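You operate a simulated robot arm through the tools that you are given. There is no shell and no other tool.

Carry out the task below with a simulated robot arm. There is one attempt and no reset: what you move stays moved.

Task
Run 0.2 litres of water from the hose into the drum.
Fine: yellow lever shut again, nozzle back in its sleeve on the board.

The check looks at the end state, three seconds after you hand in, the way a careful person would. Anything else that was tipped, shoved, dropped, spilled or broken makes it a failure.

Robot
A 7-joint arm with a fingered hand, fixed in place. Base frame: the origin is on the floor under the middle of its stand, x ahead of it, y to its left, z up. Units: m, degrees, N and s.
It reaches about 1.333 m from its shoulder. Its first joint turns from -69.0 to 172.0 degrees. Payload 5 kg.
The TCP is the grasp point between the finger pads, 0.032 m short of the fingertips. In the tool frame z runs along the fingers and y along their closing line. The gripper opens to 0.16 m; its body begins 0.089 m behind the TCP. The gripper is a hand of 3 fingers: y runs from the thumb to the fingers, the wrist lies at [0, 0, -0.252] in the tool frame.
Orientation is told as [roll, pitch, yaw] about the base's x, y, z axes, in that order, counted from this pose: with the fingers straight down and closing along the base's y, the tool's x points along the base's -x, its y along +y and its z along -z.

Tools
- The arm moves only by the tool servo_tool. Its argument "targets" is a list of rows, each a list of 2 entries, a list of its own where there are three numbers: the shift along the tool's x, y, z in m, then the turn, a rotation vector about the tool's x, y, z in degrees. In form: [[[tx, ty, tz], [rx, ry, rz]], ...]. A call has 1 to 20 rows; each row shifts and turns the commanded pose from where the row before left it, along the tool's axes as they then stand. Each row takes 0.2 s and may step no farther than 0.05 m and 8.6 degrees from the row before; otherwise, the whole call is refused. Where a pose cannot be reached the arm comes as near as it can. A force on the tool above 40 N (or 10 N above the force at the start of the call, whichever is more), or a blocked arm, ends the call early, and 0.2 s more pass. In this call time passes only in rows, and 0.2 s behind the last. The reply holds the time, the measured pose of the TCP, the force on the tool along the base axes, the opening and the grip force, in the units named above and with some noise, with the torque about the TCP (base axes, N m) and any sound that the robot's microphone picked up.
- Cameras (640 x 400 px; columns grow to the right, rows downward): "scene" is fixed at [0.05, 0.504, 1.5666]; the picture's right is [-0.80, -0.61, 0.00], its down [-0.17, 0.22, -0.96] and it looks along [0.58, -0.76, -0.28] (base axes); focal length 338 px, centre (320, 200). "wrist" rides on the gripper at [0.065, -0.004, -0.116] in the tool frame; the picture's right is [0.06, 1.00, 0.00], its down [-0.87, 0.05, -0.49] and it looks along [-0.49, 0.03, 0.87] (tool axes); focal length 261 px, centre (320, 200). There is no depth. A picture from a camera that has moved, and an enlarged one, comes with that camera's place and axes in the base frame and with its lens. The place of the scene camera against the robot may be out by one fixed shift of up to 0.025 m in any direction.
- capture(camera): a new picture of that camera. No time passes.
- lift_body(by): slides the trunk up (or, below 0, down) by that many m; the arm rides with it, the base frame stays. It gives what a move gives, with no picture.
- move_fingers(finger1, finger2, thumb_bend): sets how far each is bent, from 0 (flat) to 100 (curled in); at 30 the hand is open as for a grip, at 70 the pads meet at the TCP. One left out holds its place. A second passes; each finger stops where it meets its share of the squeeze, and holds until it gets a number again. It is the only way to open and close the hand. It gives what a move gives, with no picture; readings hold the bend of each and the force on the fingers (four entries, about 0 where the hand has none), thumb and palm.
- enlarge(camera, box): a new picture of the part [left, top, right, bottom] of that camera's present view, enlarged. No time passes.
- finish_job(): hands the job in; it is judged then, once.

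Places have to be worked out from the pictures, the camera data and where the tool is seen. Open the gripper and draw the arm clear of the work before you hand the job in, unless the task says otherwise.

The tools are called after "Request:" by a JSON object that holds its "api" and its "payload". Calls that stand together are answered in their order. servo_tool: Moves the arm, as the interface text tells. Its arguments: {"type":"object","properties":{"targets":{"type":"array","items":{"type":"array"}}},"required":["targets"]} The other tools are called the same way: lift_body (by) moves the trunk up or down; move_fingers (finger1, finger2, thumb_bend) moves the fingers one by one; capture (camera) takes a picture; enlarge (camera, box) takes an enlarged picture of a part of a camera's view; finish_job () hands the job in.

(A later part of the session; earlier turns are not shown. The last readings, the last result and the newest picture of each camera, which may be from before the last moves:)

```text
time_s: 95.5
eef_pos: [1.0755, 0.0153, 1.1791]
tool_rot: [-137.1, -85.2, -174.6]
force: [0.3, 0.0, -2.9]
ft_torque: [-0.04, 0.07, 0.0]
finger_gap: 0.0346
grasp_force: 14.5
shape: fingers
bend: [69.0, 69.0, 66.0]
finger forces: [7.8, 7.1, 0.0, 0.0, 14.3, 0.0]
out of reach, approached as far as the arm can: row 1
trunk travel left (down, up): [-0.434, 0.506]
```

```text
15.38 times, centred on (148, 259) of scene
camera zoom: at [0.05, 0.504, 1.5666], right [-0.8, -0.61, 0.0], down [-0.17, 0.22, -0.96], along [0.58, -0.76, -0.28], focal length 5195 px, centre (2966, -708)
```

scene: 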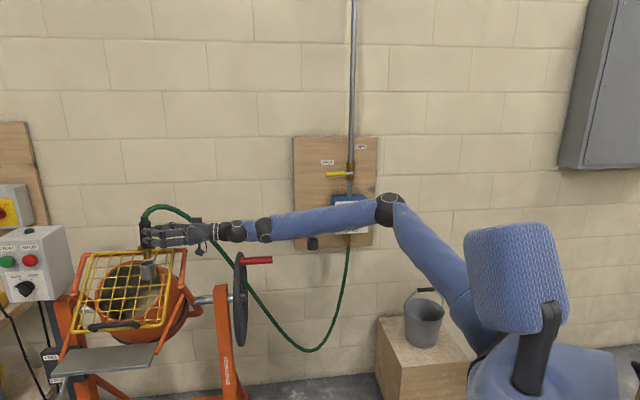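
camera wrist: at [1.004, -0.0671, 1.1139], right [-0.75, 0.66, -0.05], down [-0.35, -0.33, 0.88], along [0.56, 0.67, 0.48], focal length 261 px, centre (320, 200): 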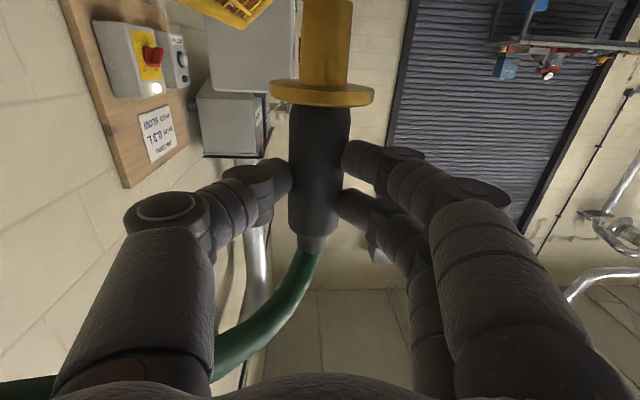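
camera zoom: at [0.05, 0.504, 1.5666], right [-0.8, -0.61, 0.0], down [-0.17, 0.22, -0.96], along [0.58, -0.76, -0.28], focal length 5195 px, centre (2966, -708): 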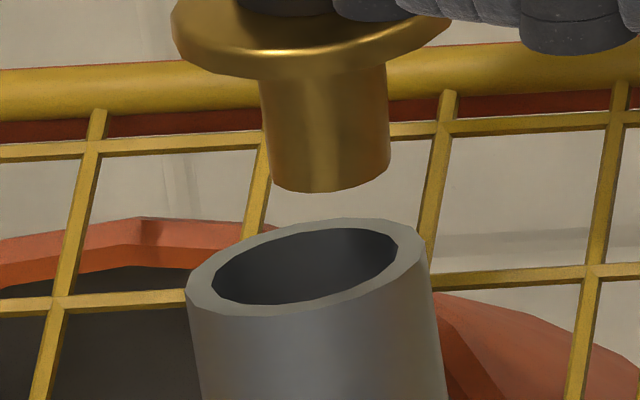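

Roll has no influence, so I undo it. I test a larger yaw (about 58°) and then forward motion.

Request:
{"api": "servo_tool", "payload": {"targets": [[[0, 0, -0.004], [0, 0, 4]], [[0, 0, 0], [-5, 0, 0]], [[0, 0, 0], [-5, 0, 0]]]}}

Request:
{"api": "servo_tool", "payload": {"targets": [[[0, 0, 0.008], [0, 0, 0]]]}}

Request:
{"api": "enlarge", "payload": {"camera": "scene", "box": [130, 246, 166, 272]}}

Request:
{"api": "capture", "payload": {"camera": "wrist"}}

```text
time_s: 96.3
eef_pos: [1.0653, 0.0068, 1.1793]
tool_rot: [178.6, -86.4, -120.2]
force: [0.1, 0.7, -2.3]
ft_torque: [-0.06, 0.01, 0.02]
finger_gap: 0.0344
grasp_force: 14.3
shape: fingers
bend: [69.0, 69.0, 66.0]
finger forces: [7.6, 7.0, 0.0, 0.0, 14.2, 0.0]
out of reach, approached as far as the arm can: row 3
trunk travel left (down, up): [-0.434, 0.506]
```

```text
time_s: 96.7
eef_pos: [1.0641, 0.0097, 1.1812]
tool_rot: [179.0, -86.4, -120.5]
force: [0.0, 0.6, -3.0]
ft_torque: [-0.04, 0.05, 0.02]
finger_gap: 0.0345
grasp_force: 14.5
shape: fingers
bend: [69.0, 69.0, 66.0]
finger forces: [7.7, 7.0, 0.0, 0.0, 14.3, 0.0]
out of reach, approached as far as the arm can: row 1
trunk travel left (down, up): [-0.434, 0.506]
```

```text
15.38 times, centred on (148, 259) of scene
camera zoom: at [0.05, 0.504, 1.5666], right [-0.8, -0.61, 0.0], down [-0.17, 0.22, -0.96], along [0.58, -0.76, -0.28], focal length 5195 px, centre (2966, -708)
```

zoom: 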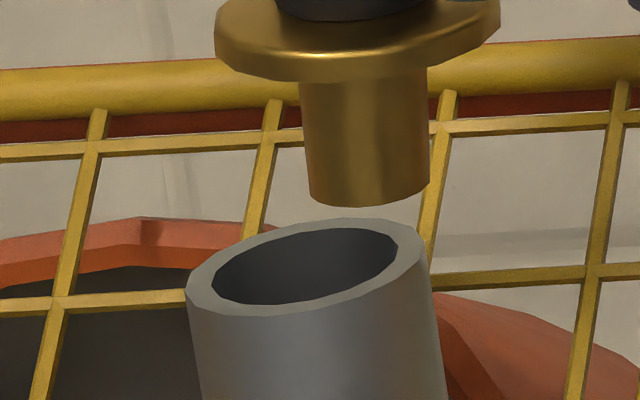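

```text
taken
camera wrist: at [1.0097, -0.0871, 1.1088], right [-0.85, 0.53, -0.06], down [-0.33, -0.44, 0.84], along [0.41, 0.73, 0.54], focal length 261 px, centre (320, 200)
```

wrist: 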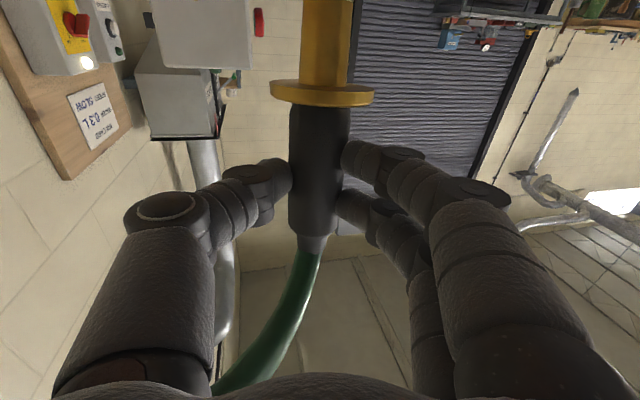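

At 58° yaw the reach is worse, so about 40–48° is best for a level hand, and it ends a few millimetres short. A grip with the hand pitched down might reach further, so I test that first. I raise the trunk, turn back to 40° yaw and pitch the hand about 20° down.

Request:
{"api": "lift_body", "payload": {"by": 0.06}}

Request:
{"api": "servo_tool", "payload": {"targets": [[[0, 0, -0.01], [6, 0, 0]], [[0, 0, 0], [6, 0, 0]], [[0, 0, 0], [6, 0, 0]], [[0, 0, 0], [0, 8, 0]], [[0, 0, 0], [0, 8, 0]], [[0, 0, 0], [0, 8, 0]]]}}

Request:
{"api": "capture", "payload": {"camera": "wrist"}}

Request:
{"api": "capture", "payload": {"camera": "scene"}}

```text
time_s: 97.7
eef_pos: [1.0642, 0.0085, 1.2412]
tool_rot: [178.2, -86.4, -119.8]
force: [0.1, -0.2, -2.6]
ft_torque: [-0.04, 0.02, 0.03]
finger_gap: 0.0345
grasp_force: 14.3
shape: fingers
bend: [69.0, 69.0, 66.0]
finger forces: [7.6, 7.0, 0.0, 0.1, 14.3, 0.0]
trunk travel left (down, up): [-0.494, 0.446]
```

```text
time_s: 99.1
eef_pos: [1.0611, -0.0001, 1.2394]
tool_rot: [3.6, -69.2, 37.1]
force: [-0.5, -0.8, -2.7]
ft_torque: [-0.01, 0.03, 0.04]
finger_gap: 0.0341
grasp_force: 14.0
shape: fingers
bend: [69.0, 69.0, 66.0]
finger forces: [6.7, 6.6, 0.0, 0.0, 13.8, 0.0]
trunk travel left (down, up): [-0.494, 0.446]
```

```text
taken
camera wrist: at [0.9635, -0.0877, 1.2184], right [-0.66, 0.75, -0.04], down [-0.14, -0.07, 0.99], along [0.73, 0.66, 0.15], focal length 261 px, centre (320, 200)
```

wrist: 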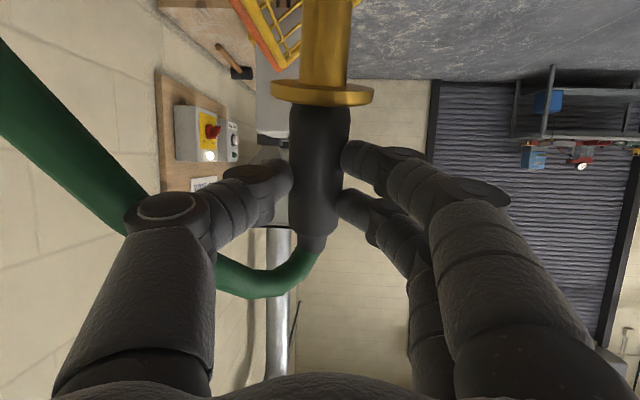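

```text
taken
```

scene: 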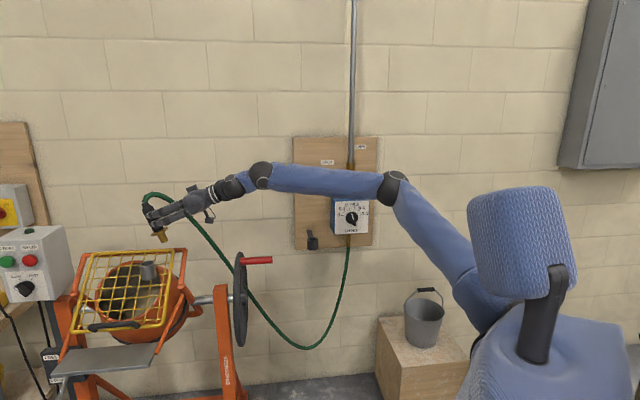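

With the hand pitched 21° down nothing is flagged and the forearm is relaxed. I test the move to where the hand would need to be for a pitched grip over the pipe.

Request:
{"api": "servo_tool", "payload": {"targets": [[[-0.006, 0.003, 0.016], [0, 0, 0]], [[-0.006, 0.003, 0.016], [0, 0, 0]], [[-0.004, 0, 0.01], [0, 0, 0]]]}}

Request:
{"api": "enlarge", "payload": {"camera": "scene", "box": [110, 180, 200, 290]}}

```text
time_s: 99.9
eef_pos: [1.0604, 0.0022, 1.2372]
tool_rot: [3.4, -69.3, 37.3]
force: [0.4, -0.5, -2.2]
ft_torque: [-0.07, 0.04, 0.02]
finger_gap: 0.0344
grasp_force: 13.8
shape: fingers
bend: [69.0, 69.0, 66.0]
finger forces: [6.7, 6.6, 0.1, 0.1, 13.9, 0.0]
out of reach, approached as far as the arm can: row 1, 2, 3
trunk travel left (down, up): [-0.494, 0.446]
```

```text
3.64 times, centred on (155, 235) of scene
camera zoom: at [0.05, 0.504, 1.5666], right [-0.8, -0.61, 0.0], down [-0.17, 0.22, -0.96], along [0.58, -0.76, -0.28], focal length 1228 px, centre (920, 73)
```

zoom: 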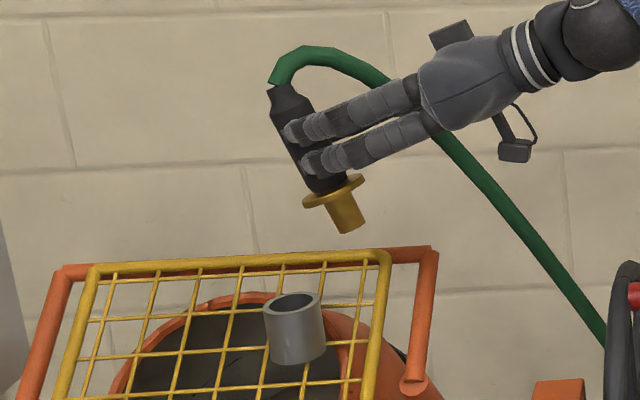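

The wrist-centre position is what limits the reach, regardless of pitch, so a level hand at about 42° yaw with a slight upward tilt comes closest, about 3 mm short. That's within the pipe's 7 mm clearance. I restore that posture a little behind the target.

Request:
{"api": "servo_tool", "payload": {"targets": [[[0, 0, -0.012], [0, -8.3, 0]], [[0, 0, 0], [0, -8.3, 0]], [[0, 0, 0], [0, -8.3, 0]]]}}

Request:
{"api": "capture", "payload": {"camera": "wrist"}}

```text
time_s: 100.7
eef_pos: [1.0509, -0.0055, 1.2411]
tool_rot: [164.1, -85.5, -123.6]
force: [0.3, -0.5, -1.7]
ft_torque: [-0.08, 0.08, 0.0]
finger_gap: 0.0341
grasp_force: 13.6
shape: fingers
bend: [69.0, 69.0, 66.0]
finger forces: [7.0, 6.5, 0.0, 0.0, 14.0, 0.1]
trunk travel left (down, up): [-0.494, 0.446]
```

```text
taken
camera wrist: at [0.9703, -0.0778, 1.1669], right [-0.64, 0.76, -0.04], down [-0.45, -0.33, 0.83], along [0.62, 0.55, 0.56], focal length 261 px, centre (320, 200)
```

wrist: 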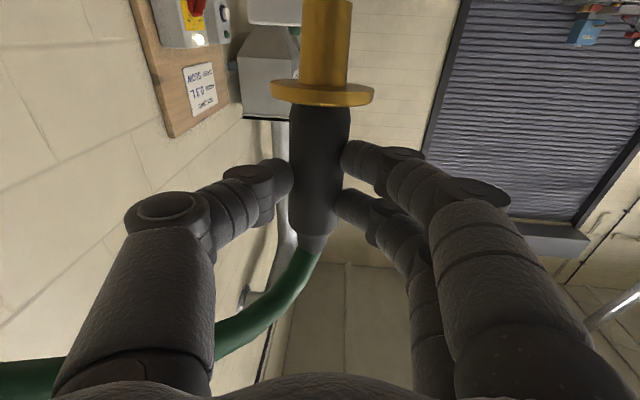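

Posture restored: 40° yaw, 4.5° tipped up. I move to 12 mm short of the target, then lower the trunk to just above the rim.

Request:
{"api": "servo_tool", "payload": {"targets": [[[0.001, 0.0025, 0.0125], [0, 0, 0]], [[0.001, 0.002, 0.0122], [0, 0, 0]]]}}

Request:
{"api": "lift_body", "payload": {"by": -0.055}}

Request:
{"api": "enlarge", "payload": {"camera": "scene", "box": [130, 242, 170, 274]}}

```text
time_s: 101.3
eef_pos: [1.0697, 0.0139, 1.2415]
tool_rot: [164.0, -85.5, -123.5]
force: [0.6, -0.8, -1.8]
ft_torque: [-0.04, 0.06, 0.02]
finger_gap: 0.0339
grasp_force: 13.7
shape: fingers
bend: [69.0, 69.0, 66.0]
finger forces: [7.1, 6.5, 0.1, 0.0, 13.9, 0.0]
trunk travel left (down, up): [-0.494, 0.446]
```

```text
time_s: 102.2
eef_pos: [1.0665, 0.0146, 1.1881]
tool_rot: [165.1, -85.6, -124.5]
force: [0.0, -0.1, -2.3]
ft_torque: [-0.05, 0.07, -0.01]
finger_gap: 0.0341
grasp_force: 13.2
shape: fingers
bend: [69.0, 69.0, 66.0]
finger forces: [7.1, 6.5, 0.0, 0.0, 13.8, 0.0]
trunk travel left (down, up): [-0.439, 0.501]
```

```text
12.50 times, centred on (150, 258) of scene
camera zoom: at [0.05, 0.504, 1.5666], right [-0.8, -0.61, 0.0], down [-0.17, 0.22, -0.96], along [0.58, -0.76, -0.28], focal length 4221 px, centre (2445, -525)
```

zoom: 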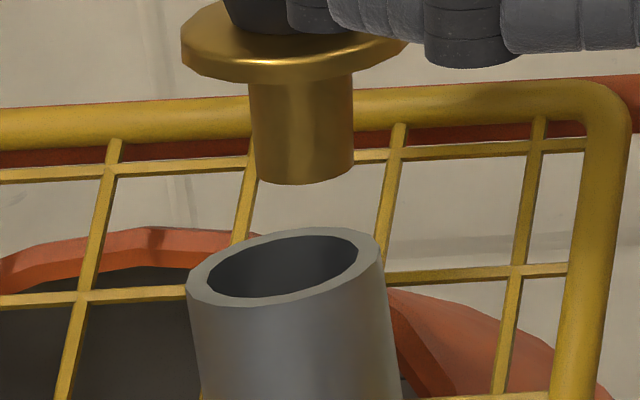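

The offset to the pipe's axis is now about 11 mm straight forward. I creep forward in small steps until the arm's limit.

Request:
{"api": "servo_tool", "payload": {"targets": [[[0, -0.002, 0.003], [0, 0, 0]], [[0, 0, 0.003], [0, 0, 0]]]}}

Request:
{"api": "servo_tool", "payload": {"targets": [[[0, 0, 0.003], [0, 0, 0]]]}}

Request:
{"api": "enlarge", "payload": {"camera": "scene", "box": [130, 242, 170, 274]}}

```text
time_s: 102.8
eef_pos: [1.0747, 0.0169, 1.1877]
tool_rot: [164.8, -85.6, -124.4]
force: [-0.2, 0.7, -2.6]
ft_torque: [-0.03, 0.02, 0.02]
finger_gap: 0.0339
grasp_force: 14.0
shape: fingers
bend: [69.0, 69.0, 66.0]
finger forces: [7.1, 6.4, 0.1, 0.1, 13.9, 0.0]
trunk travel left (down, up): [-0.439, 0.501]
```

```text
time_s: 103.2
eef_pos: [1.0743, 0.0193, 1.1875]
tool_rot: [164.5, -85.6, -124.2]
force: [0.6, 0.5, -2.2]
ft_torque: [-0.03, 0.09, -0.01]
finger_gap: 0.0338
grasp_force: 13.5
shape: fingers
bend: [69.0, 69.0, 66.0]
finger forces: [7.1, 6.4, 0.0, 0.1, 13.9, 0.1]
trunk travel left (down, up): [-0.439, 0.501]
```

```text
12.50 times, centred on (150, 258) of scene
camera zoom: at [0.05, 0.504, 1.5666], right [-0.8, -0.61, 0.0], down [-0.17, 0.22, -0.96], along [0.58, -0.76, -0.28], focal length 4221 px, centre (2445, -525)
```

zoom: 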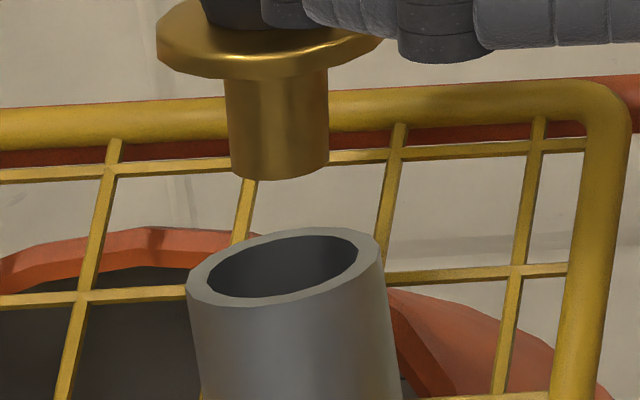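

The spout is now within about 3 mm of the pipe's axis, and everything is within reach. I lower the trunk in two steps, so the tip should go about 1 cm into the pipe.

Request:
{"api": "lift_body", "payload": {"by": -0.026}}

Request:
{"api": "lift_body", "payload": {"by": -0.01}}

Request:
{"api": "enlarge", "payload": {"camera": "scene", "box": [130, 242, 170, 274]}}

```text
time_s: 104.0
eef_pos: [1.074, 0.0187, 1.1624]
tool_rot: [165.1, -85.6, -124.6]
force: [-0.7, 0.4, -1.4]
ft_torque: [-0.01, 0.06, -0.03]
finger_gap: 0.0342
grasp_force: 14.2
shape: fingers
bend: [69.0, 69.0, 66.0]
finger forces: [7.0, 6.5, 0.0, 0.0, 14.0, 0.1]
trunk travel left (down, up): [-0.413, 0.527]
```

```text
time_s: 104.5
eef_pos: [1.0747, 0.0191, 1.1525]
tool_rot: [165.0, -85.5, -124.5]
force: [-0.5, -0.1, -1.5]
ft_torque: [-0.02, 0.05, -0.01]
finger_gap: 0.0339
grasp_force: 14.0
shape: fingers
bend: [69.0, 69.0, 66.0]
finger forces: [7.1, 6.4, 0.0, 0.1, 13.9, 0.1]
trunk travel left (down, up): [-0.403, 0.537]
```

```text
12.50 times, centred on (150, 258) of scene
camera zoom: at [0.05, 0.504, 1.5666], right [-0.8, -0.61, 0.0], down [-0.17, 0.22, -0.96], along [0.58, -0.76, -0.28], focal length 4221 px, centre (2445, -525)
```

zoom: 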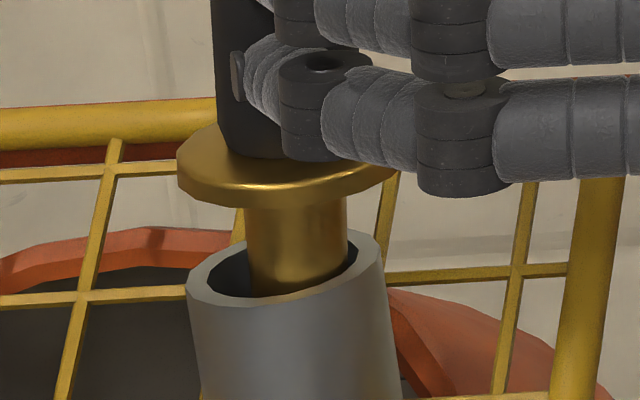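

The spout tip is inside the pipe with no contact force. I continue lowering 2 cm in steps.

Request:
{"api": "lift_body", "payload": {"by": -0.01}}

Request:
{"api": "lift_body", "payload": {"by": -0.008}}

Request:
{"api": "enlarge", "payload": {"camera": "scene", "box": [130, 242, 170, 274]}}

```text
time_s: 105.1
eef_pos: [1.0746, 0.0185, 1.1424]
tool_rot: [164.9, -85.6, -124.4]
force: [1.0, 0.6, -2.8]
ft_torque: [-0.06, 0.09, 0.01]
finger_gap: 0.0341
grasp_force: 13.6
shape: fingers
bend: [69.0, 69.0, 66.0]
finger forces: [6.7, 6.6, 0.0, 0.0, 13.8, 0.0]
trunk travel left (down, up): [-0.393, 0.547]
```

```text
time_s: 105.7
eef_pos: [1.0747, 0.0189, 1.135]
tool_rot: [164.8, -85.7, -124.4]
force: [0.5, 0.3, -2.2]
ft_torque: [-0.05, 0.05, -0.01]
finger_gap: 0.0336
grasp_force: 13.3
shape: fingers
bend: [69.0, 69.0, 66.0]
finger forces: [6.2, 7.0, 0.0, 0.0, 13.9, 0.0]
trunk travel left (down, up): [-0.385, 0.555]
```

```text
12.50 times, centred on (150, 258) of scene
camera zoom: at [0.05, 0.504, 1.5666], right [-0.8, -0.61, 0.0], down [-0.17, 0.22, -0.96], along [0.58, -0.76, -0.28], focal length 4221 px, centre (2445, -525)
```

zoom: 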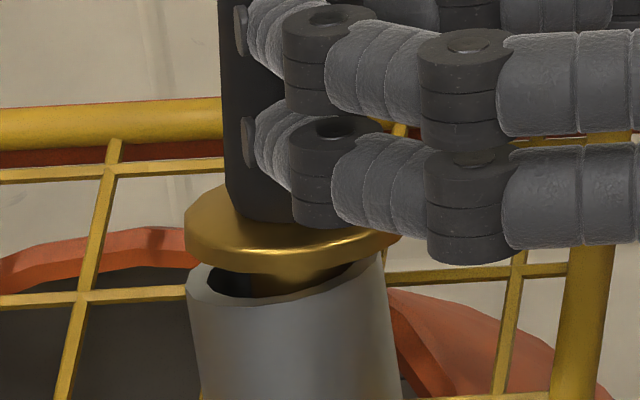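

The collar is now just above the rim. I lower another 8 mm to seat it.

Request:
{"api": "lift_body", "payload": {"by": -0.005}}

Request:
{"api": "lift_body", "payload": {"by": -0.004}}

Request:
{"api": "enlarge", "payload": {"camera": "scene", "box": [130, 242, 170, 274]}}

```text
time_s: 106.2
eef_pos: [1.0745, 0.0196, 1.1287]
tool_rot: [164.7, -85.6, -124.2]
force: [1.4, 0.5, -1.6]
ft_torque: [-0.04, 0.02, -0.02]
finger_gap: 0.0338
grasp_force: 13.2
shape: fingers
bend: [69.0, 69.0, 66.0]
finger forces: [5.9, 7.2, 0.0, 0.0, 13.9, 0.1]
trunk travel left (down, up): [-0.38, 0.56]
```

```text
time_s: 106.8
eef_pos: [1.075, 0.0193, 1.1258]
tool_rot: [164.8, -85.6, -124.3]
force: [1.7, 1.4, 0.2]
ft_torque: [0.0, -0.07, 0.0]
finger_gap: 0.0338
grasp_force: 13.1
shape: fingers
bend: [69.0, 69.0, 66.0]
finger forces: [5.9, 7.1, 0.0, 0.1, 13.5, 0.0]
trunk travel left (down, up): [-0.376, 0.564]
```

```text
12.50 times, centred on (150, 258) of scene
camera zoom: at [0.05, 0.504, 1.5666], right [-0.8, -0.61, 0.0], down [-0.17, 0.22, -0.96], along [0.58, -0.76, -0.28], focal length 4221 px, centre (2445, -525)
```

zoom: 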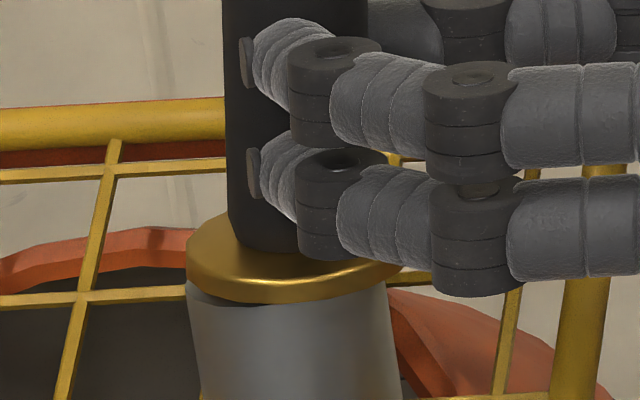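

The collar touches the rim (vertical force now about 0). I open the hand gently so the nozzle settles in the pipe.

Request:
{"api": "move_fingers", "payload": {"finger1": 58, "finger2": 58, "thumb_bend": 58}}

Request:
{"api": "enlarge", "payload": {"camera": "scene", "box": [110, 200, 200, 290]}}

Request:
{"api": "capture", "payload": {"camera": "wrist"}}

```text
time_s: 107.8
eef_pos: [1.0744, 0.0187, 1.124]
tool_rot: [164.7, -85.6, -124.2]
force: [0.3, -0.2, -0.8]
ft_torque: [-0.02, 0.02, 0.0]
finger_gap: 0.0584
grasp_force: 0.1
shape: fingers
bend: [57.0, 57.0, 57.0]
finger forces: [0.0, 0.1, 0.0, 0.1, 0.0, 0.0]
trunk travel left (down, up): [-0.376, 0.564]
```

```text
4.44 times, centred on (155, 245) of scene
camera zoom: at [0.05, 0.504, 1.5666], right [-0.8, -0.61, 0.0], down [-0.17, 0.22, -0.96], along [0.58, -0.76, -0.28], focal length 1501 px, centre (1053, 0)
```

zoom: 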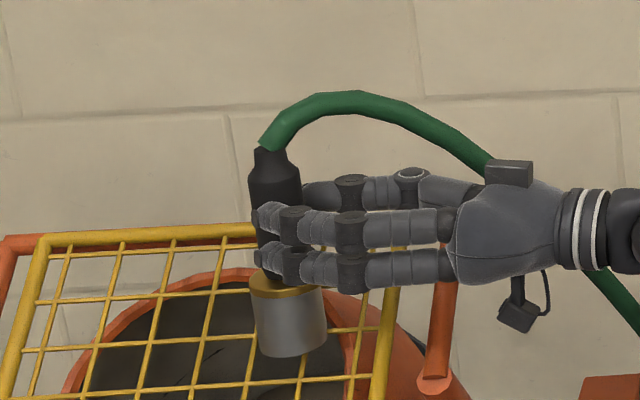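

```text
taken
camera wrist: at [0.9929, -0.0543, 1.0506], right [-0.64, 0.76, -0.04], down [-0.45, -0.33, 0.83], along [0.62, 0.55, 0.55], focal length 261 px, centre (320, 200)
```

wrist: 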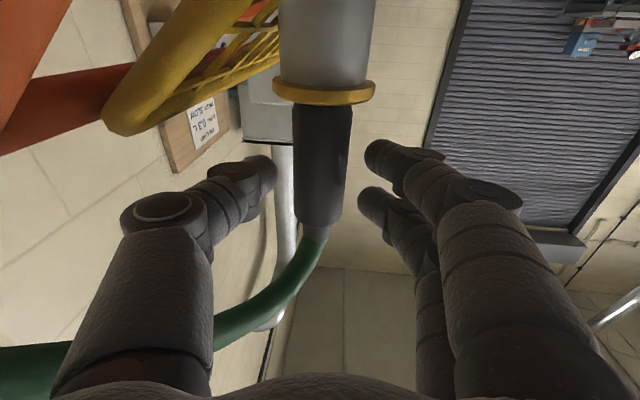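

The nozzle is seated: collar on the pipe's rim and standing upright. The handle is clear between the fingers, so I withdraw the hand straight back.

Request:
{"api": "servo_tool", "payload": {"targets": [[[-0.001, 0, -0.015], [0, 0, 0]], [[-0.002, 0, -0.025], [0, 0, 0]], [[-0.003, 0, -0.03], [0, 0, 0]], [[-0.003, 0, -0.03], [0, 0, 0]]]}}

Request:
{"api": "enlarge", "payload": {"camera": "scene", "box": [90, 180, 260, 310]}}

Request:
{"api": "capture", "payload": {"camera": "wrist"}}

```text
time_s: 108.8
eef_pos: [0.9979, -0.0451, 1.1276]
tool_rot: [164.8, -85.6, -124.3]
force: [-0.2, -0.3, -0.3]
ft_torque: [0.01, -0.01, 0.02]
finger_gap: 0.0584
grasp_force: 0.1
shape: fingers
bend: [57.0, 57.0, 57.0]
finger forces: [0.0, 0.0, 0.0, 0.0, 0.0, 0.0]
trunk travel left (down, up): [-0.376, 0.564]
```

```text
3.08 times, centred on (175, 245) of scene
camera zoom: at [0.05, 0.504, 1.5666], right [-0.8, -0.61, 0.0], down [-0.17, 0.22, -0.96], along [0.58, -0.76, -0.28], focal length 1039 px, centre (766, 62)
```

zoom: 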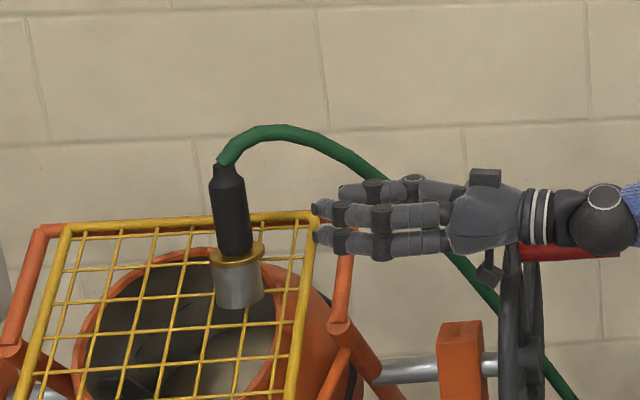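

```text
taken
camera wrist: at [0.9161, -0.1183, 1.0526], right [-0.65, 0.76, -0.04], down [-0.45, -0.33, 0.83], along [0.62, 0.55, 0.56], focal length 261 px, centre (320, 200)
```

wrist: 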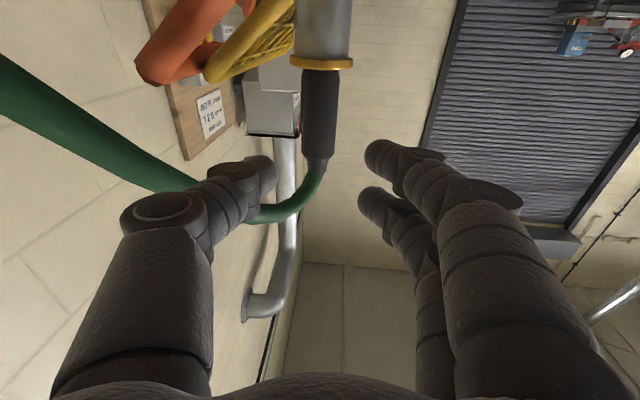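

The nozzle stays upright in the pipe and the hose runs on the wall side of the hand. I retreat further back, clear of the hose, before lifting.

Request:
{"api": "servo_tool", "payload": {"targets": [[[0, 0.005, -0.03], [0, 4.5, 0]], [[0, 0.01, -0.035], [0, 0, 0]], [[0, 0.01, -0.035], [0, 0, 0]]]}}

Request:
{"api": "capture", "payload": {"camera": "wrist"}}

Request:
{"api": "capture", "payload": {"camera": "scene"}}

```text
time_s: 109.6
eef_pos: [0.905, -0.0918, 1.1273]
tool_rot: [80.8, -88.8, -40.4]
force: [-0.4, -0.5, 0.3]
ft_torque: [0.01, 0.03, 0.0]
finger_gap: 0.0589
grasp_force: 0.0
shape: fingers
bend: [57.0, 57.0, 57.0]
finger forces: [0.1, 0.0, 0.0, 0.0, 0.1, 0.1]
trunk travel left (down, up): [-0.376, 0.564]
```

```text
taken
camera wrist: at [0.8199, -0.169, 1.0607], right [-0.65, 0.76, -0.04], down [-0.4, -0.29, 0.87], along [0.65, 0.58, 0.49], focal length 261 px, centre (320, 200)
```

wrist: 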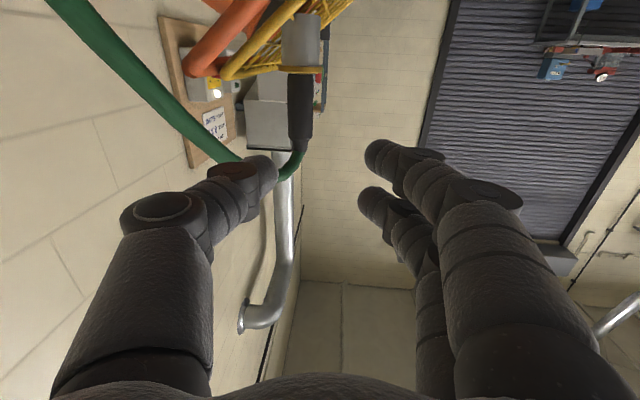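

```text
taken
```

scene: 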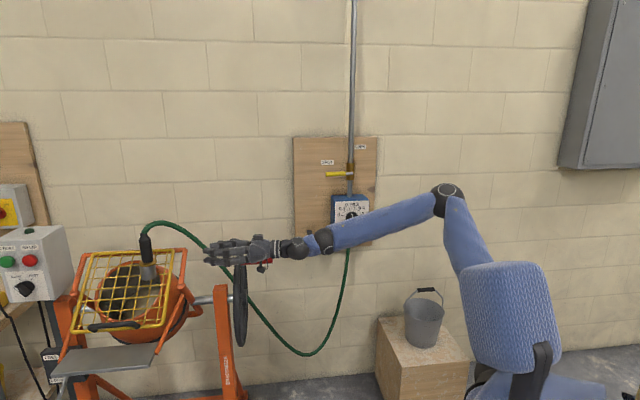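

The hand is clear of the hose. I swing back towards the board, turning to face the wall again and rising to valve height.

Request:
{"api": "servo_tool", "payload": {"targets": [[[-0.009, -0.0138, -0.0339], [7.76, 0, 0]], [[-0.009, -0.0182, -0.0317], [7.76, 0, 0]], [[-0.009, -0.0224, -0.0289], [7.76, 0, 0]], [[-0.009, -0.026, -0.0257], [7.76, 0, 0]], [[-0.009, -0.0292, -0.022], [7.76, 0, 0]], [[-0.009, -0.0319, -0.0179], [7.76, 0, 0]], [[-0.009, -0.034, -0.0134], [7.76, 0, 0]], [[-0.009, -0.0355, -0.0087], [7.76, 0, 0]], [[-0.009, -0.0364, -0.0039], [7.76, 0, 0]], [[-0.009, -0.0366, 0.001], [7.76, 0, 0]], [[-0.009, -0.0361, 0.0059], [7.76, 0, 0]]]}}

Request:
{"api": "capture", "payload": {"camera": "wrist"}}

Request:
{"api": "capture", "payload": {"camera": "scene"}}

```text
time_s: 112.0
eef_pos: [0.7295, -0.5151, 1.2441]
tool_rot: [-1.7, -88.2, -41.8]
force: [-1.5, -0.1, 1.1]
ft_torque: [0.01, 0.01, 0.06]
finger_gap: 0.0591
grasp_force: 0.1
shape: fingers
bend: [57.0, 57.0, 57.0]
finger forces: [0.1, 0.1, 0.1, 0.0, 0.1, 0.0]
out of reach, approached as far as the arm can: row 10, 11
trunk travel left (down, up): [-0.376, 0.564]
```

```text
taken
camera wrist: at [0.6435, -0.4362, 1.1811], right [0.69, 0.73, -0.06], down [-0.3, 0.36, 0.88], along [0.66, -0.59, 0.46], focal length 261 px, centre (320, 200)
```

wrist: 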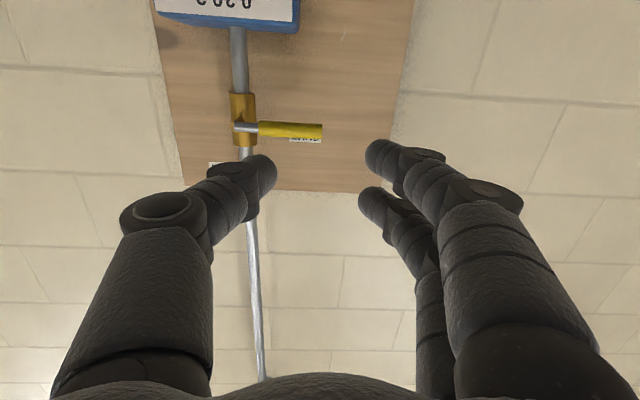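

```text
taken
```

scene: 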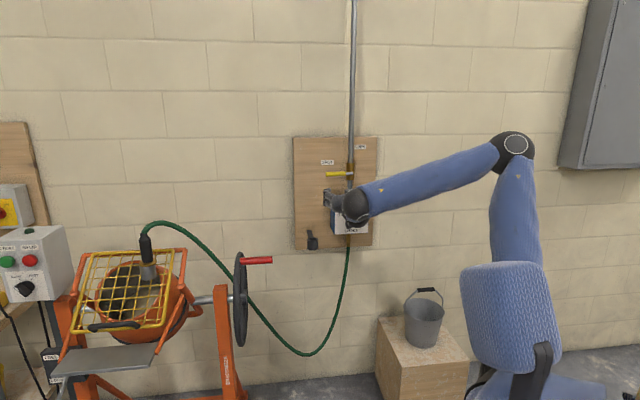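

The lever is at z≈1.270, its axis about 1.155 out along the wall normal, with the yellow grip from s=0.075 to 0.167 and the pivot at s≈0.04. I lower the trunk for wrist range, raise the hand back up and roll it -90° so the fingers straddle the lever.

Request:
{"api": "lift_body", "payload": {"by": -0.13}}

Request:
{"api": "servo_tool", "payload": {"targets": [[[-0.04, 0, 0], [0, 0, 0]], [[-0.04, 0, 0], [0, 0, 0]], [[-0.04, 0, 0], [0, 0, 0]], [[-0.03, -0.02, 0], [0, 0, 0]], [[0, 0, 0], [0, 0, -8.3]], [[0, 0, 0], [0, 0, -8.3]], [[0, 0, 0], [0, 0, -8.3]], [[0, 0, 0], [0, 0, -8.3]], [[0, 0, 0], [0, 0, -8.3]], [[0, 0, 0], [0, 0, -8.3]], [[0, 0, 0], [0, 0, -8.3]], [[0, 0, 0], [0, 0, -8.3]], [[0, 0, 0], [0, 0, -8.3]], [[0, 0, 0], [0, 0, -8.3]], [[0, 0, 0], [0, 0, -7]]]}}

Request:
{"api": "capture", "payload": {"camera": "wrist"}}

Request:
{"api": "capture", "payload": {"camera": "scene"}}

```text
time_s: 113.5
eef_pos: [0.7311, -0.514, 1.1138]
tool_rot: [-2.7, -88.3, -40.6]
force: [-0.1, -0.2, -0.9]
ft_torque: [0.04, 0.04, -0.02]
finger_gap: 0.0592
grasp_force: 0.1
shape: fingers
bend: [57.0, 57.0, 57.0]
finger forces: [0.1, 0.0, 0.0, 0.0, 0.1, 0.1]
trunk travel left (down, up): [-0.246, 0.694]
```

```text
time_s: 116.8
eef_pos: [0.7204, -0.531, 1.2629]
tool_rot: [-88.2, 0.2, 46.5]
force: [-0.5, 0.0, 1.1]
ft_torque: [0.02, 0.01, 0.02]
finger_gap: 0.0591
grasp_force: 0.1
shape: fingers
bend: [57.0, 57.0, 57.0]
finger forces: [0.0, 0.0, 0.0, 0.1, 0.0, 0.1]
trunk travel left (down, up): [-0.246, 0.694]
```

```text
taken
camera wrist: at [0.5932, -0.4994, 1.2699], right [-0.07, -0.03, -1.0], down [0.24, 0.97, -0.04], along [0.97, -0.24, -0.06], focal length 261 px, centre (320, 200)
```

wrist: 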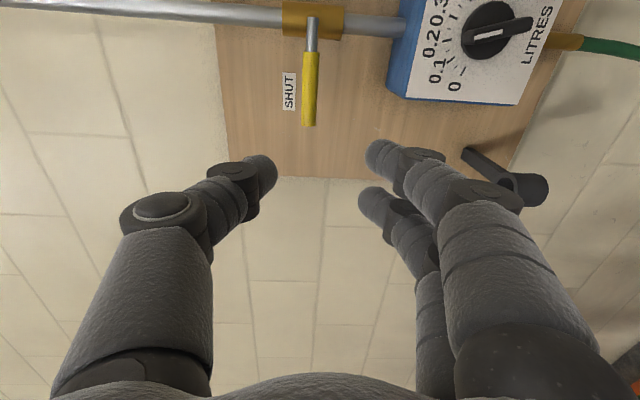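

```text
taken
```

scene: 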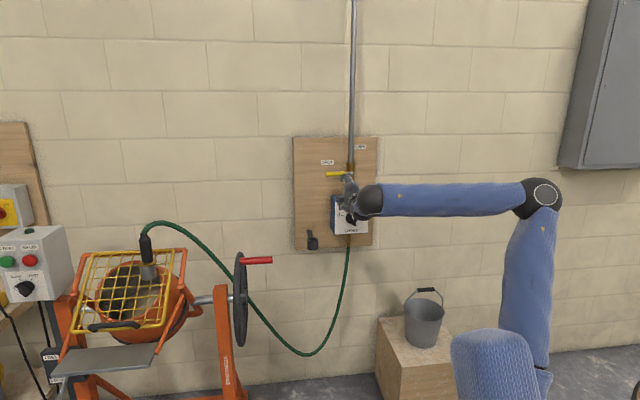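

The fingers now straddle the lever direction. By this view the lever is at z≈1.268. I straighten the hand slightly and advance to just in front of it.

Request:
{"api": "servo_tool", "payload": {"targets": [[[0.007, -0.003, 0.03], [1.9, 1.7, 0]], [[0.007, -0.003, 0.04], [0, 0, 0]], [[0, 0, 0.04], [0, 0, 0]], [[0, 0, 0.04], [0, 0, 0]], [[0, 0, 0.025], [0, 0, 0]]]}}

Request:
{"api": "capture", "payload": {"camera": "wrist"}}

Request:
{"api": "enlarge", "payload": {"camera": "scene", "box": [300, 140, 400, 240]}}

```text
time_s: 118.0
eef_pos: [0.8358, -0.6665, 1.2682]
tool_rot: [-90.2, 0.1, 44.9]
force: [-1.1, 0.4, 0.7]
ft_torque: [-0.02, -0.03, -0.03]
finger_gap: 0.0588
grasp_force: 0.0
shape: fingers
bend: [57.0, 57.0, 57.0]
finger forces: [0.0, 0.0, 0.1, 0.0, 0.0, 0.0]
trunk travel left (down, up): [-0.246, 0.694]
```

```text
taken
camera wrist: at [0.708, -0.629, 1.2711], right [-0.04, -0.05, -1.0], down [0.27, 0.96, -0.06], along [0.96, -0.27, -0.03], focal length 261 px, centre (320, 200)
```

wrist: 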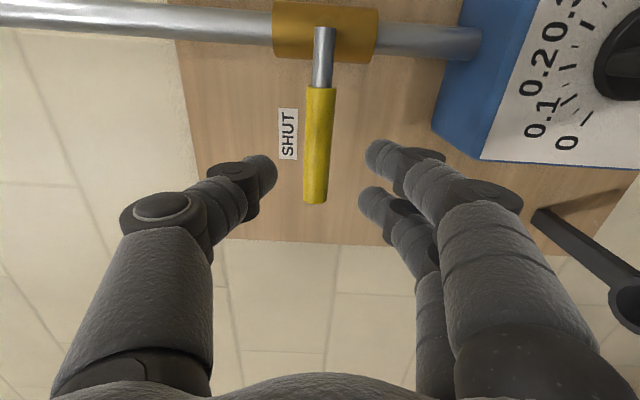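

```text
4.00 times, centred on (350, 190) of scene
camera zoom: at [0.05, 0.504, 1.5666], right [-0.8, -0.61, 0.0], down [-0.17, 0.22, -0.96], along [0.58, -0.76, -0.28], focal length 1351 px, centre (200, 240)
```

zoom: 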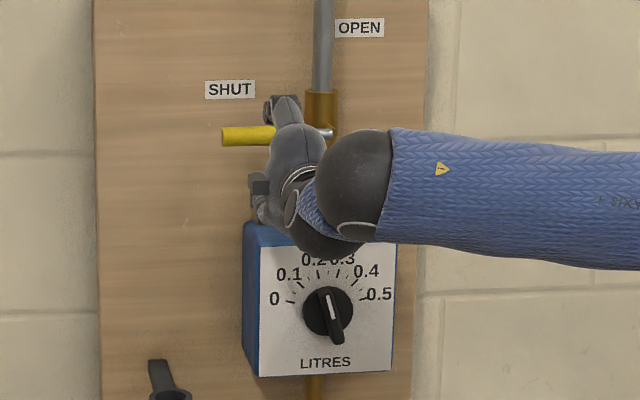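

Lever is centred between thumb (above) and fingers (below). I advance 7 cm and close on it.

Request:
{"api": "servo_tool", "payload": {"targets": [[[0, 0, 0.03], [0, 0, 0]], [[0, 0, 0.025], [0, 0, 0]], [[0, 0, 0.015], [0, 0, 0]]]}}

Request:
{"api": "move_fingers", "payload": {"finger1": 73, "finger2": 73, "thumb_bend": 73}}

Request:
{"api": "capture", "payload": {"camera": "wrist"}}

Request:
{"api": "enlarge", "payload": {"camera": "scene", "box": [90, 190, 230, 320]}}

```text
time_s: 118.8
eef_pos: [0.8847, -0.7158, 1.2669]
tool_rot: [-90.2, 0.1, 44.7]
force: [0.0, -0.4, -0.2]
ft_torque: [-0.04, 0.01, 0.01]
finger_gap: 0.059
grasp_force: 0.0
shape: fingers
bend: [57.0, 57.0, 57.0]
finger forces: [0.1, 0.1, 0.2, 0.0, 0.0, 0.1]
trunk travel left (down, up): [-0.246, 0.694]
```

```text
time_s: 119.8
eef_pos: [0.8849, -0.7156, 1.2678]
tool_rot: [-90.1, 0.1, 44.8]
force: [10.3, -8.6, 5.4]
ft_torque: [-0.11, -0.1, -0.01]
finger_gap: 0.0227
grasp_force: 14.1
shape: fingers
bend: [70.0, 70.0, 68.0]
finger forces: [6.8, 6.9, 0.0, 0.0, 14.1, 0.1]
trunk travel left (down, up): [-0.246, 0.694]
```

```text
taken
camera wrist: at [0.7583, -0.6794, 1.2709], right [-0.04, -0.05, -1.0], down [0.27, 0.96, -0.06], along [0.96, -0.27, -0.03], focal length 261 px, centre (320, 200)
```

wrist: 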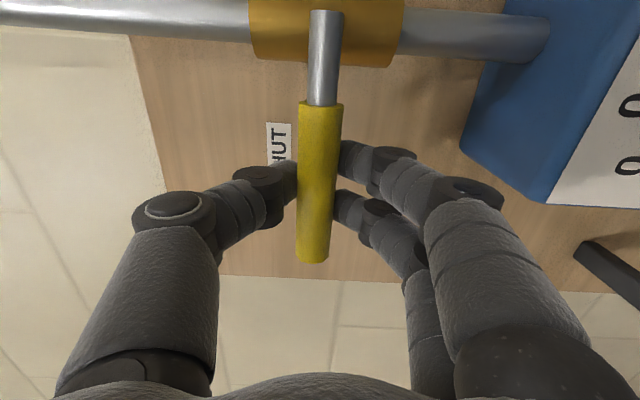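

```text
3.08 times, centred on (160, 255) of scene
camera zoom: at [0.05, 0.504, 1.5666], right [-0.8, -0.61, 0.0], down [-0.17, 0.22, -0.96], along [0.58, -0.76, -0.28], focal length 1039 px, centre (812, 31)
```

zoom: 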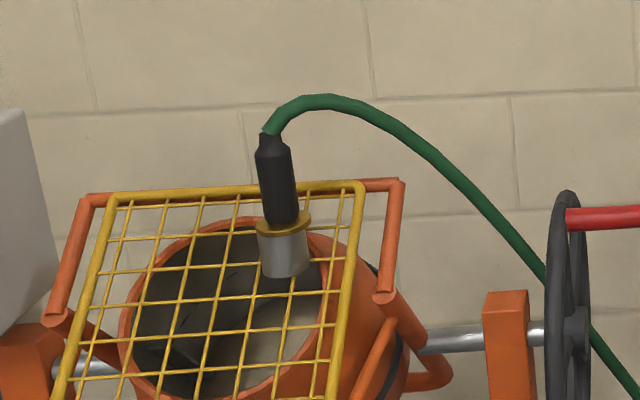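

The lever is firmly gripped and the nozzle is still seated in the pipe. I start turning the lever up around its pivot (radius 0.08 m), first about 25°.

Request:
{"api": "servo_tool", "payload": {"targets": [[[0.0008, -0.0114, 0], [0, 0, 8.2]], [[0.0008, -0.0114, 0], [0, 0, 8.2]], [[0.0008, -0.0114, 0], [0, 0, 8.2]]]}}

Request:
{"api": "capture", "payload": {"camera": "wrist"}}

Request:
{"api": "enlarge", "payload": {"camera": "scene", "box": [300, 140, 400, 240]}}

Request:
{"api": "enlarge", "payload": {"camera": "scene", "box": [90, 190, 230, 320]}}

```text
time_s: 120.5
eef_pos: [0.8817, -0.7208, 1.3]
tool_rot: [-90.1, -24.6, 44.9]
force: [8.2, -6.2, -0.8]
ft_torque: [-0.03, 0.05, 0.07]
finger_gap: 0.0223
grasp_force: 13.6
shape: fingers
bend: [70.0, 70.0, 69.0]
finger forces: [7.5, 7.3, 0.0, 0.0, 11.6, 0.0]
trunk travel left (down, up): [-0.246, 0.694]
```

```text
taken
camera wrist: at [0.7572, -0.6811, 1.276], right [0.26, 0.25, -0.93], down [0.23, 0.92, 0.31], along [0.94, -0.29, 0.18], focal length 261 px, centre (320, 200)
```

wrist: 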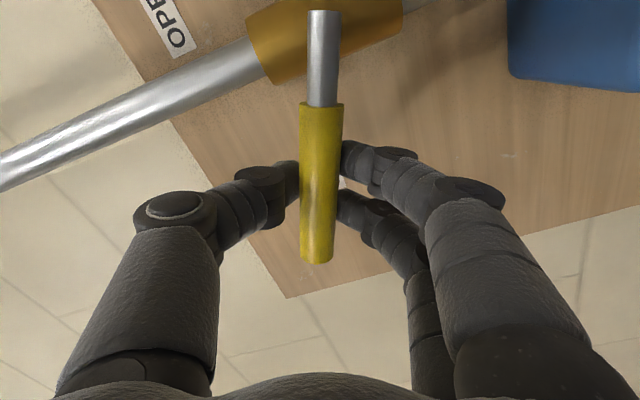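

```text
4.00 times, centred on (350, 190) of scene
camera zoom: at [0.05, 0.504, 1.5666], right [-0.8, -0.61, 0.0], down [-0.17, 0.22, -0.96], along [0.58, -0.76, -0.28], focal length 1351 px, centre (200, 240)
```

zoom: 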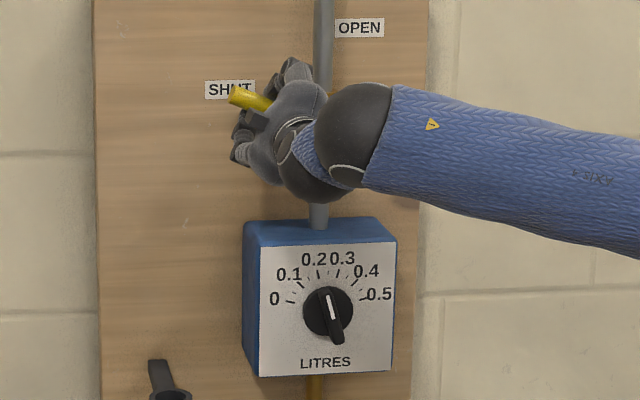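

```text
3.08 times, centred on (160, 255) of scene
camera zoom: at [0.05, 0.504, 1.5666], right [-0.8, -0.61, 0.0], down [-0.17, 0.22, -0.96], along [0.58, -0.76, -0.28], focal length 1039 px, centre (812, 31)
```

zoom: 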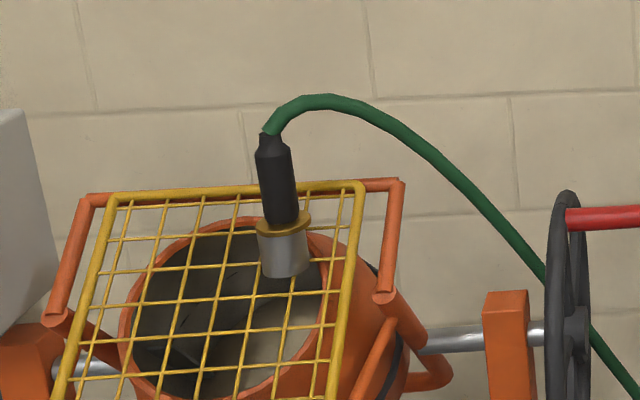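

The lever follows smoothly (25°). I continue opening in a further step and watch for sound and flow.

Request:
{"api": "servo_tool", "payload": {"targets": [[[0.0008, -0.0114, 0], [0, 0, 8.2]], [[0.0008, -0.0114, 0], [0, 0, 8.2]], [[0.0008, -0.0114, 0], [0, 0, 8.2]]]}}

Request:
{"api": "enlarge", "payload": {"camera": "scene", "box": [300, 140, 400, 240]}}

Request:
{"api": "enlarge", "payload": {"camera": "scene", "box": [90, 190, 230, 320]}}

```text
time_s: 121.3
eef_pos: [0.8673, -0.7354, 1.3291]
tool_rot: [-90.2, -49.2, 45.0]
force: [15.5, -6.5, 4.3]
ft_torque: [-0.07, -0.06, 0.09]
finger_gap: 0.0225
grasp_force: 13.6
shape: fingers
bend: [70.0, 70.0, 69.0]
finger forces: [7.6, 7.6, 0.1, 0.1, 12.4, 0.0]
trunk travel left (down, up): [-0.246, 0.694]
```

```text
4.00 times, centred on (350, 190) of scene
camera zoom: at [0.05, 0.504, 1.5666], right [-0.8, -0.61, 0.0], down [-0.17, 0.22, -0.96], along [0.58, -0.76, -0.28], focal length 1351 px, centre (200, 240)
```

zoom: 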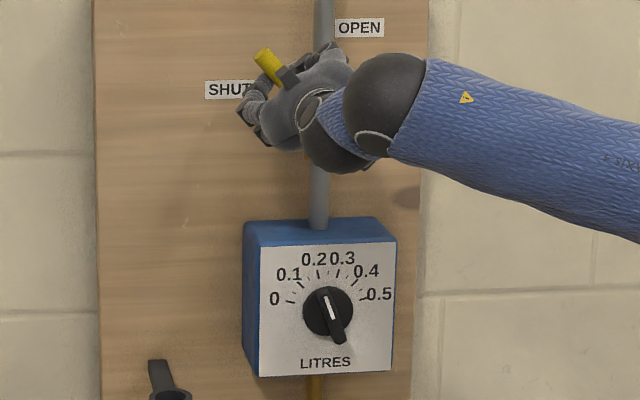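

```text
3.08 times, centred on (160, 255) of scene
camera zoom: at [0.05, 0.504, 1.5666], right [-0.8, -0.61, 0.0], down [-0.17, 0.22, -0.96], along [0.58, -0.76, -0.28], focal length 1039 px, centre (812, 31)
```

zoom: 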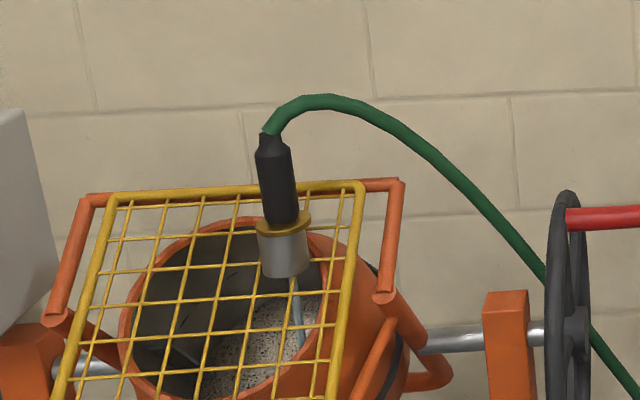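

Water is running into the drum. I zoom on the dial and the drum mouth, as no time passes while I look.

Request:
{"api": "enlarge", "payload": {"camera": "scene", "box": [335, 194, 375, 224]}}

Request:
{"api": "enlarge", "payload": {"camera": "scene", "box": [120, 245, 180, 300]}}

```text
13.33 times, centred on (355, 209) of scene
camera zoom: at [0.05, 0.504, 1.5666], right [-0.8, -0.61, 0.0], down [-0.17, 0.22, -0.96], along [0.58, -0.76, -0.28], focal length 4502 px, centre (-147, 80)
```

zoom: 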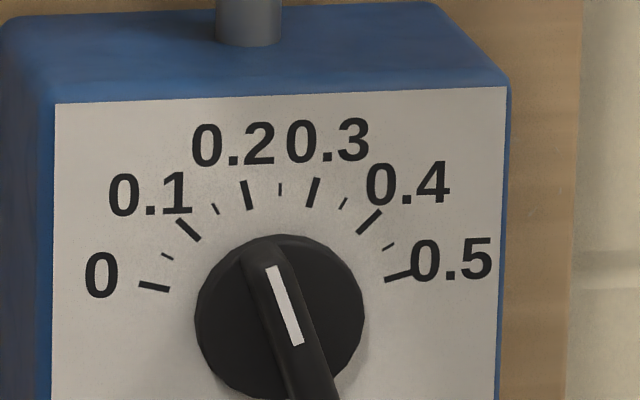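

```text
7.27 times, centred on (150, 272) of scene
camera zoom: at [0.05, 0.504, 1.5666], right [-0.8, -0.61, 0.0], down [-0.17, 0.22, -0.96], along [0.58, -0.76, -0.28], focal length 2456 px, centre (1556, -327)
```

zoom: 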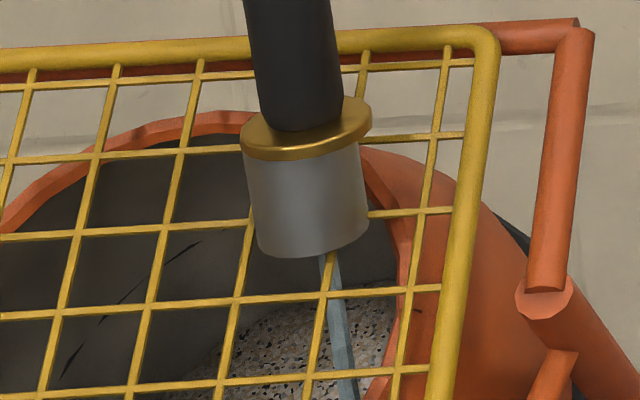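

The pointer is winding back as water runs (now about 0.186 left), so the dial counts the dose down. I hold the lever and wait a second, then read the dial again.

Request:
{"api": "servo_tool", "payload": {"targets": [[[0, 0, 0], [0, 0, 0]], [[0, 0, 0], [0, 0, 0]], [[0, 0, 0], [0, 0, 0]], [[0, 0, 0], [0, 0, 0]]]}}

Request:
{"api": "enlarge", "payload": {"camera": "scene", "box": [335, 194, 375, 224]}}

Request:
{"api": "enlarge", "payload": {"camera": "scene", "box": [120, 245, 180, 300]}}

```text
time_s: 122.3
eef_pos: [0.8671, -0.7346, 1.329]
tool_rot: [-90.2, -49.2, 45.0]
force: [18.5, -6.2, 9.6]
ft_torque: [-0.14, -0.12, 0.11]
finger_gap: 0.0231
grasp_force: 13.6
shape: fingers
bend: [70.0, 70.0, 68.0]
finger forces: [7.7, 7.4, 0.0, 0.0, 12.8, 0.0]
trunk travel left (down, up): [-0.246, 0.694]
```

```text
13.33 times, centred on (355, 209) of scene
camera zoom: at [0.05, 0.504, 1.5666], right [-0.8, -0.61, 0.0], down [-0.17, 0.22, -0.96], along [0.58, -0.76, -0.28], focal length 4502 px, centre (-147, 80)
```

zoom: 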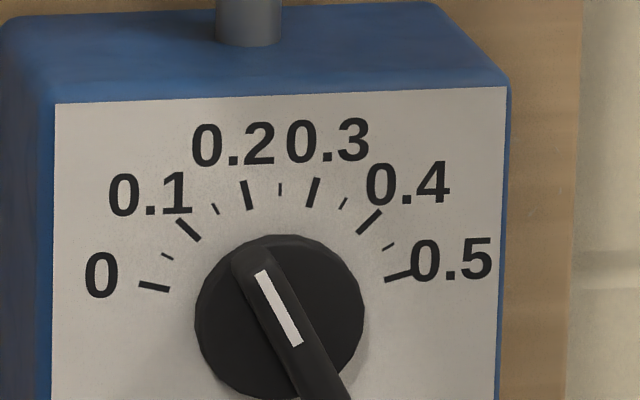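

```text
7.27 times, centred on (150, 272) of scene
camera zoom: at [0.05, 0.504, 1.5666], right [-0.8, -0.61, 0.0], down [-0.17, 0.22, -0.96], along [0.58, -0.76, -0.28], focal length 2456 px, centre (1556, -327)
```

zoom: 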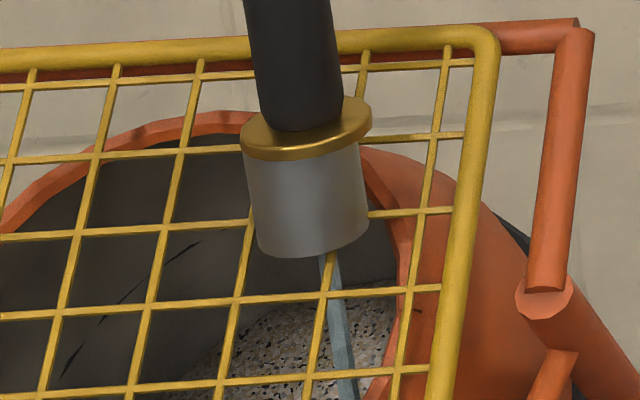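

About 0.035 L has run, at roughly 0.02 L/s. I open the lever the rest of the way so the flow is full and regular, then read the dial again.

Request:
{"api": "servo_tool", "payload": {"targets": [[[0.0008, -0.0114, 0], [0, 0, 8.2]], [[0.0008, -0.0114, 0], [0, 0, 8.2]], [[0.0008, -0.0114, 0], [0, 0, 8.2]], [[0.0008, -0.0114, 0], [0, 0, 8.2]], [[0.0005, -0.0084, 0], [0, 0, 6]]]}}

Request:
{"api": "enlarge", "payload": {"camera": "scene", "box": [335, 194, 375, 224]}}

Request:
{"api": "enlarge", "payload": {"camera": "scene", "box": [120, 245, 180, 300]}}

Request:
{"api": "enlarge", "payload": {"camera": "scene", "box": [300, 120, 400, 220]}}

```text
time_s: 123.5
eef_pos: [0.8304, -0.7706, 1.3475]
tool_rot: [-95.0, -88.0, 49.8]
force: [16.4, -13.1, 16.2]
ft_torque: [-0.13, -0.24, 0.0]
finger_gap: 0.0233
grasp_force: 13.7
shape: fingers
bend: [70.0, 70.0, 68.0]
finger forces: [8.2, 7.5, 0.0, 0.1, 12.4, 0.0]
trunk travel left (down, up): [-0.246, 0.694]
```

```text
13.33 times, centred on (355, 209) of scene
camera zoom: at [0.05, 0.504, 1.5666], right [-0.8, -0.61, 0.0], down [-0.17, 0.22, -0.96], along [0.58, -0.76, -0.28], focal length 4502 px, centre (-147, 80)
```

zoom: 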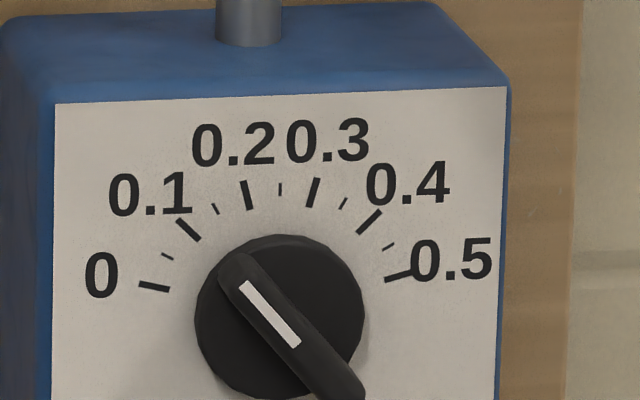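

```text
7.27 times, centred on (150, 272) of scene
camera zoom: at [0.05, 0.504, 1.5666], right [-0.8, -0.61, 0.0], down [-0.17, 0.22, -0.96], along [0.58, -0.76, -0.28], focal length 2456 px, centre (1556, -327)
```

zoom: 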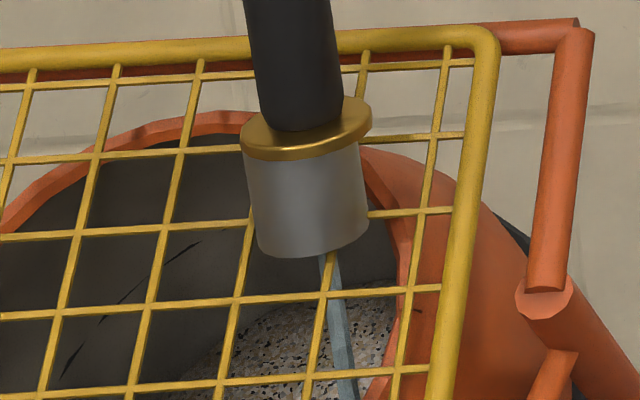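

```text
4.00 times, centred on (350, 170) of scene
camera zoom: at [0.05, 0.504, 1.5666], right [-0.8, -0.61, 0.0], down [-0.17, 0.22, -0.96], along [0.58, -0.76, -0.28], focal length 1351 px, centre (200, 320)
```

zoom: 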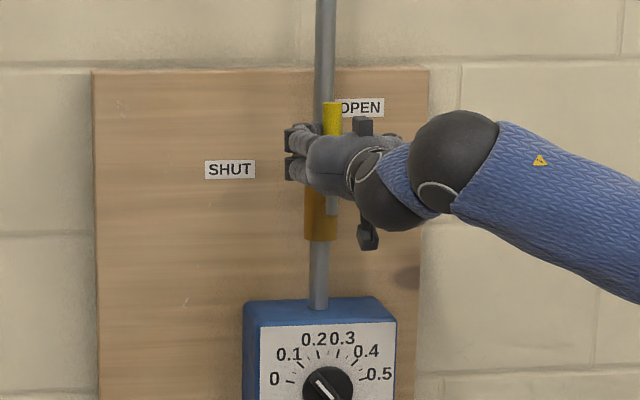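

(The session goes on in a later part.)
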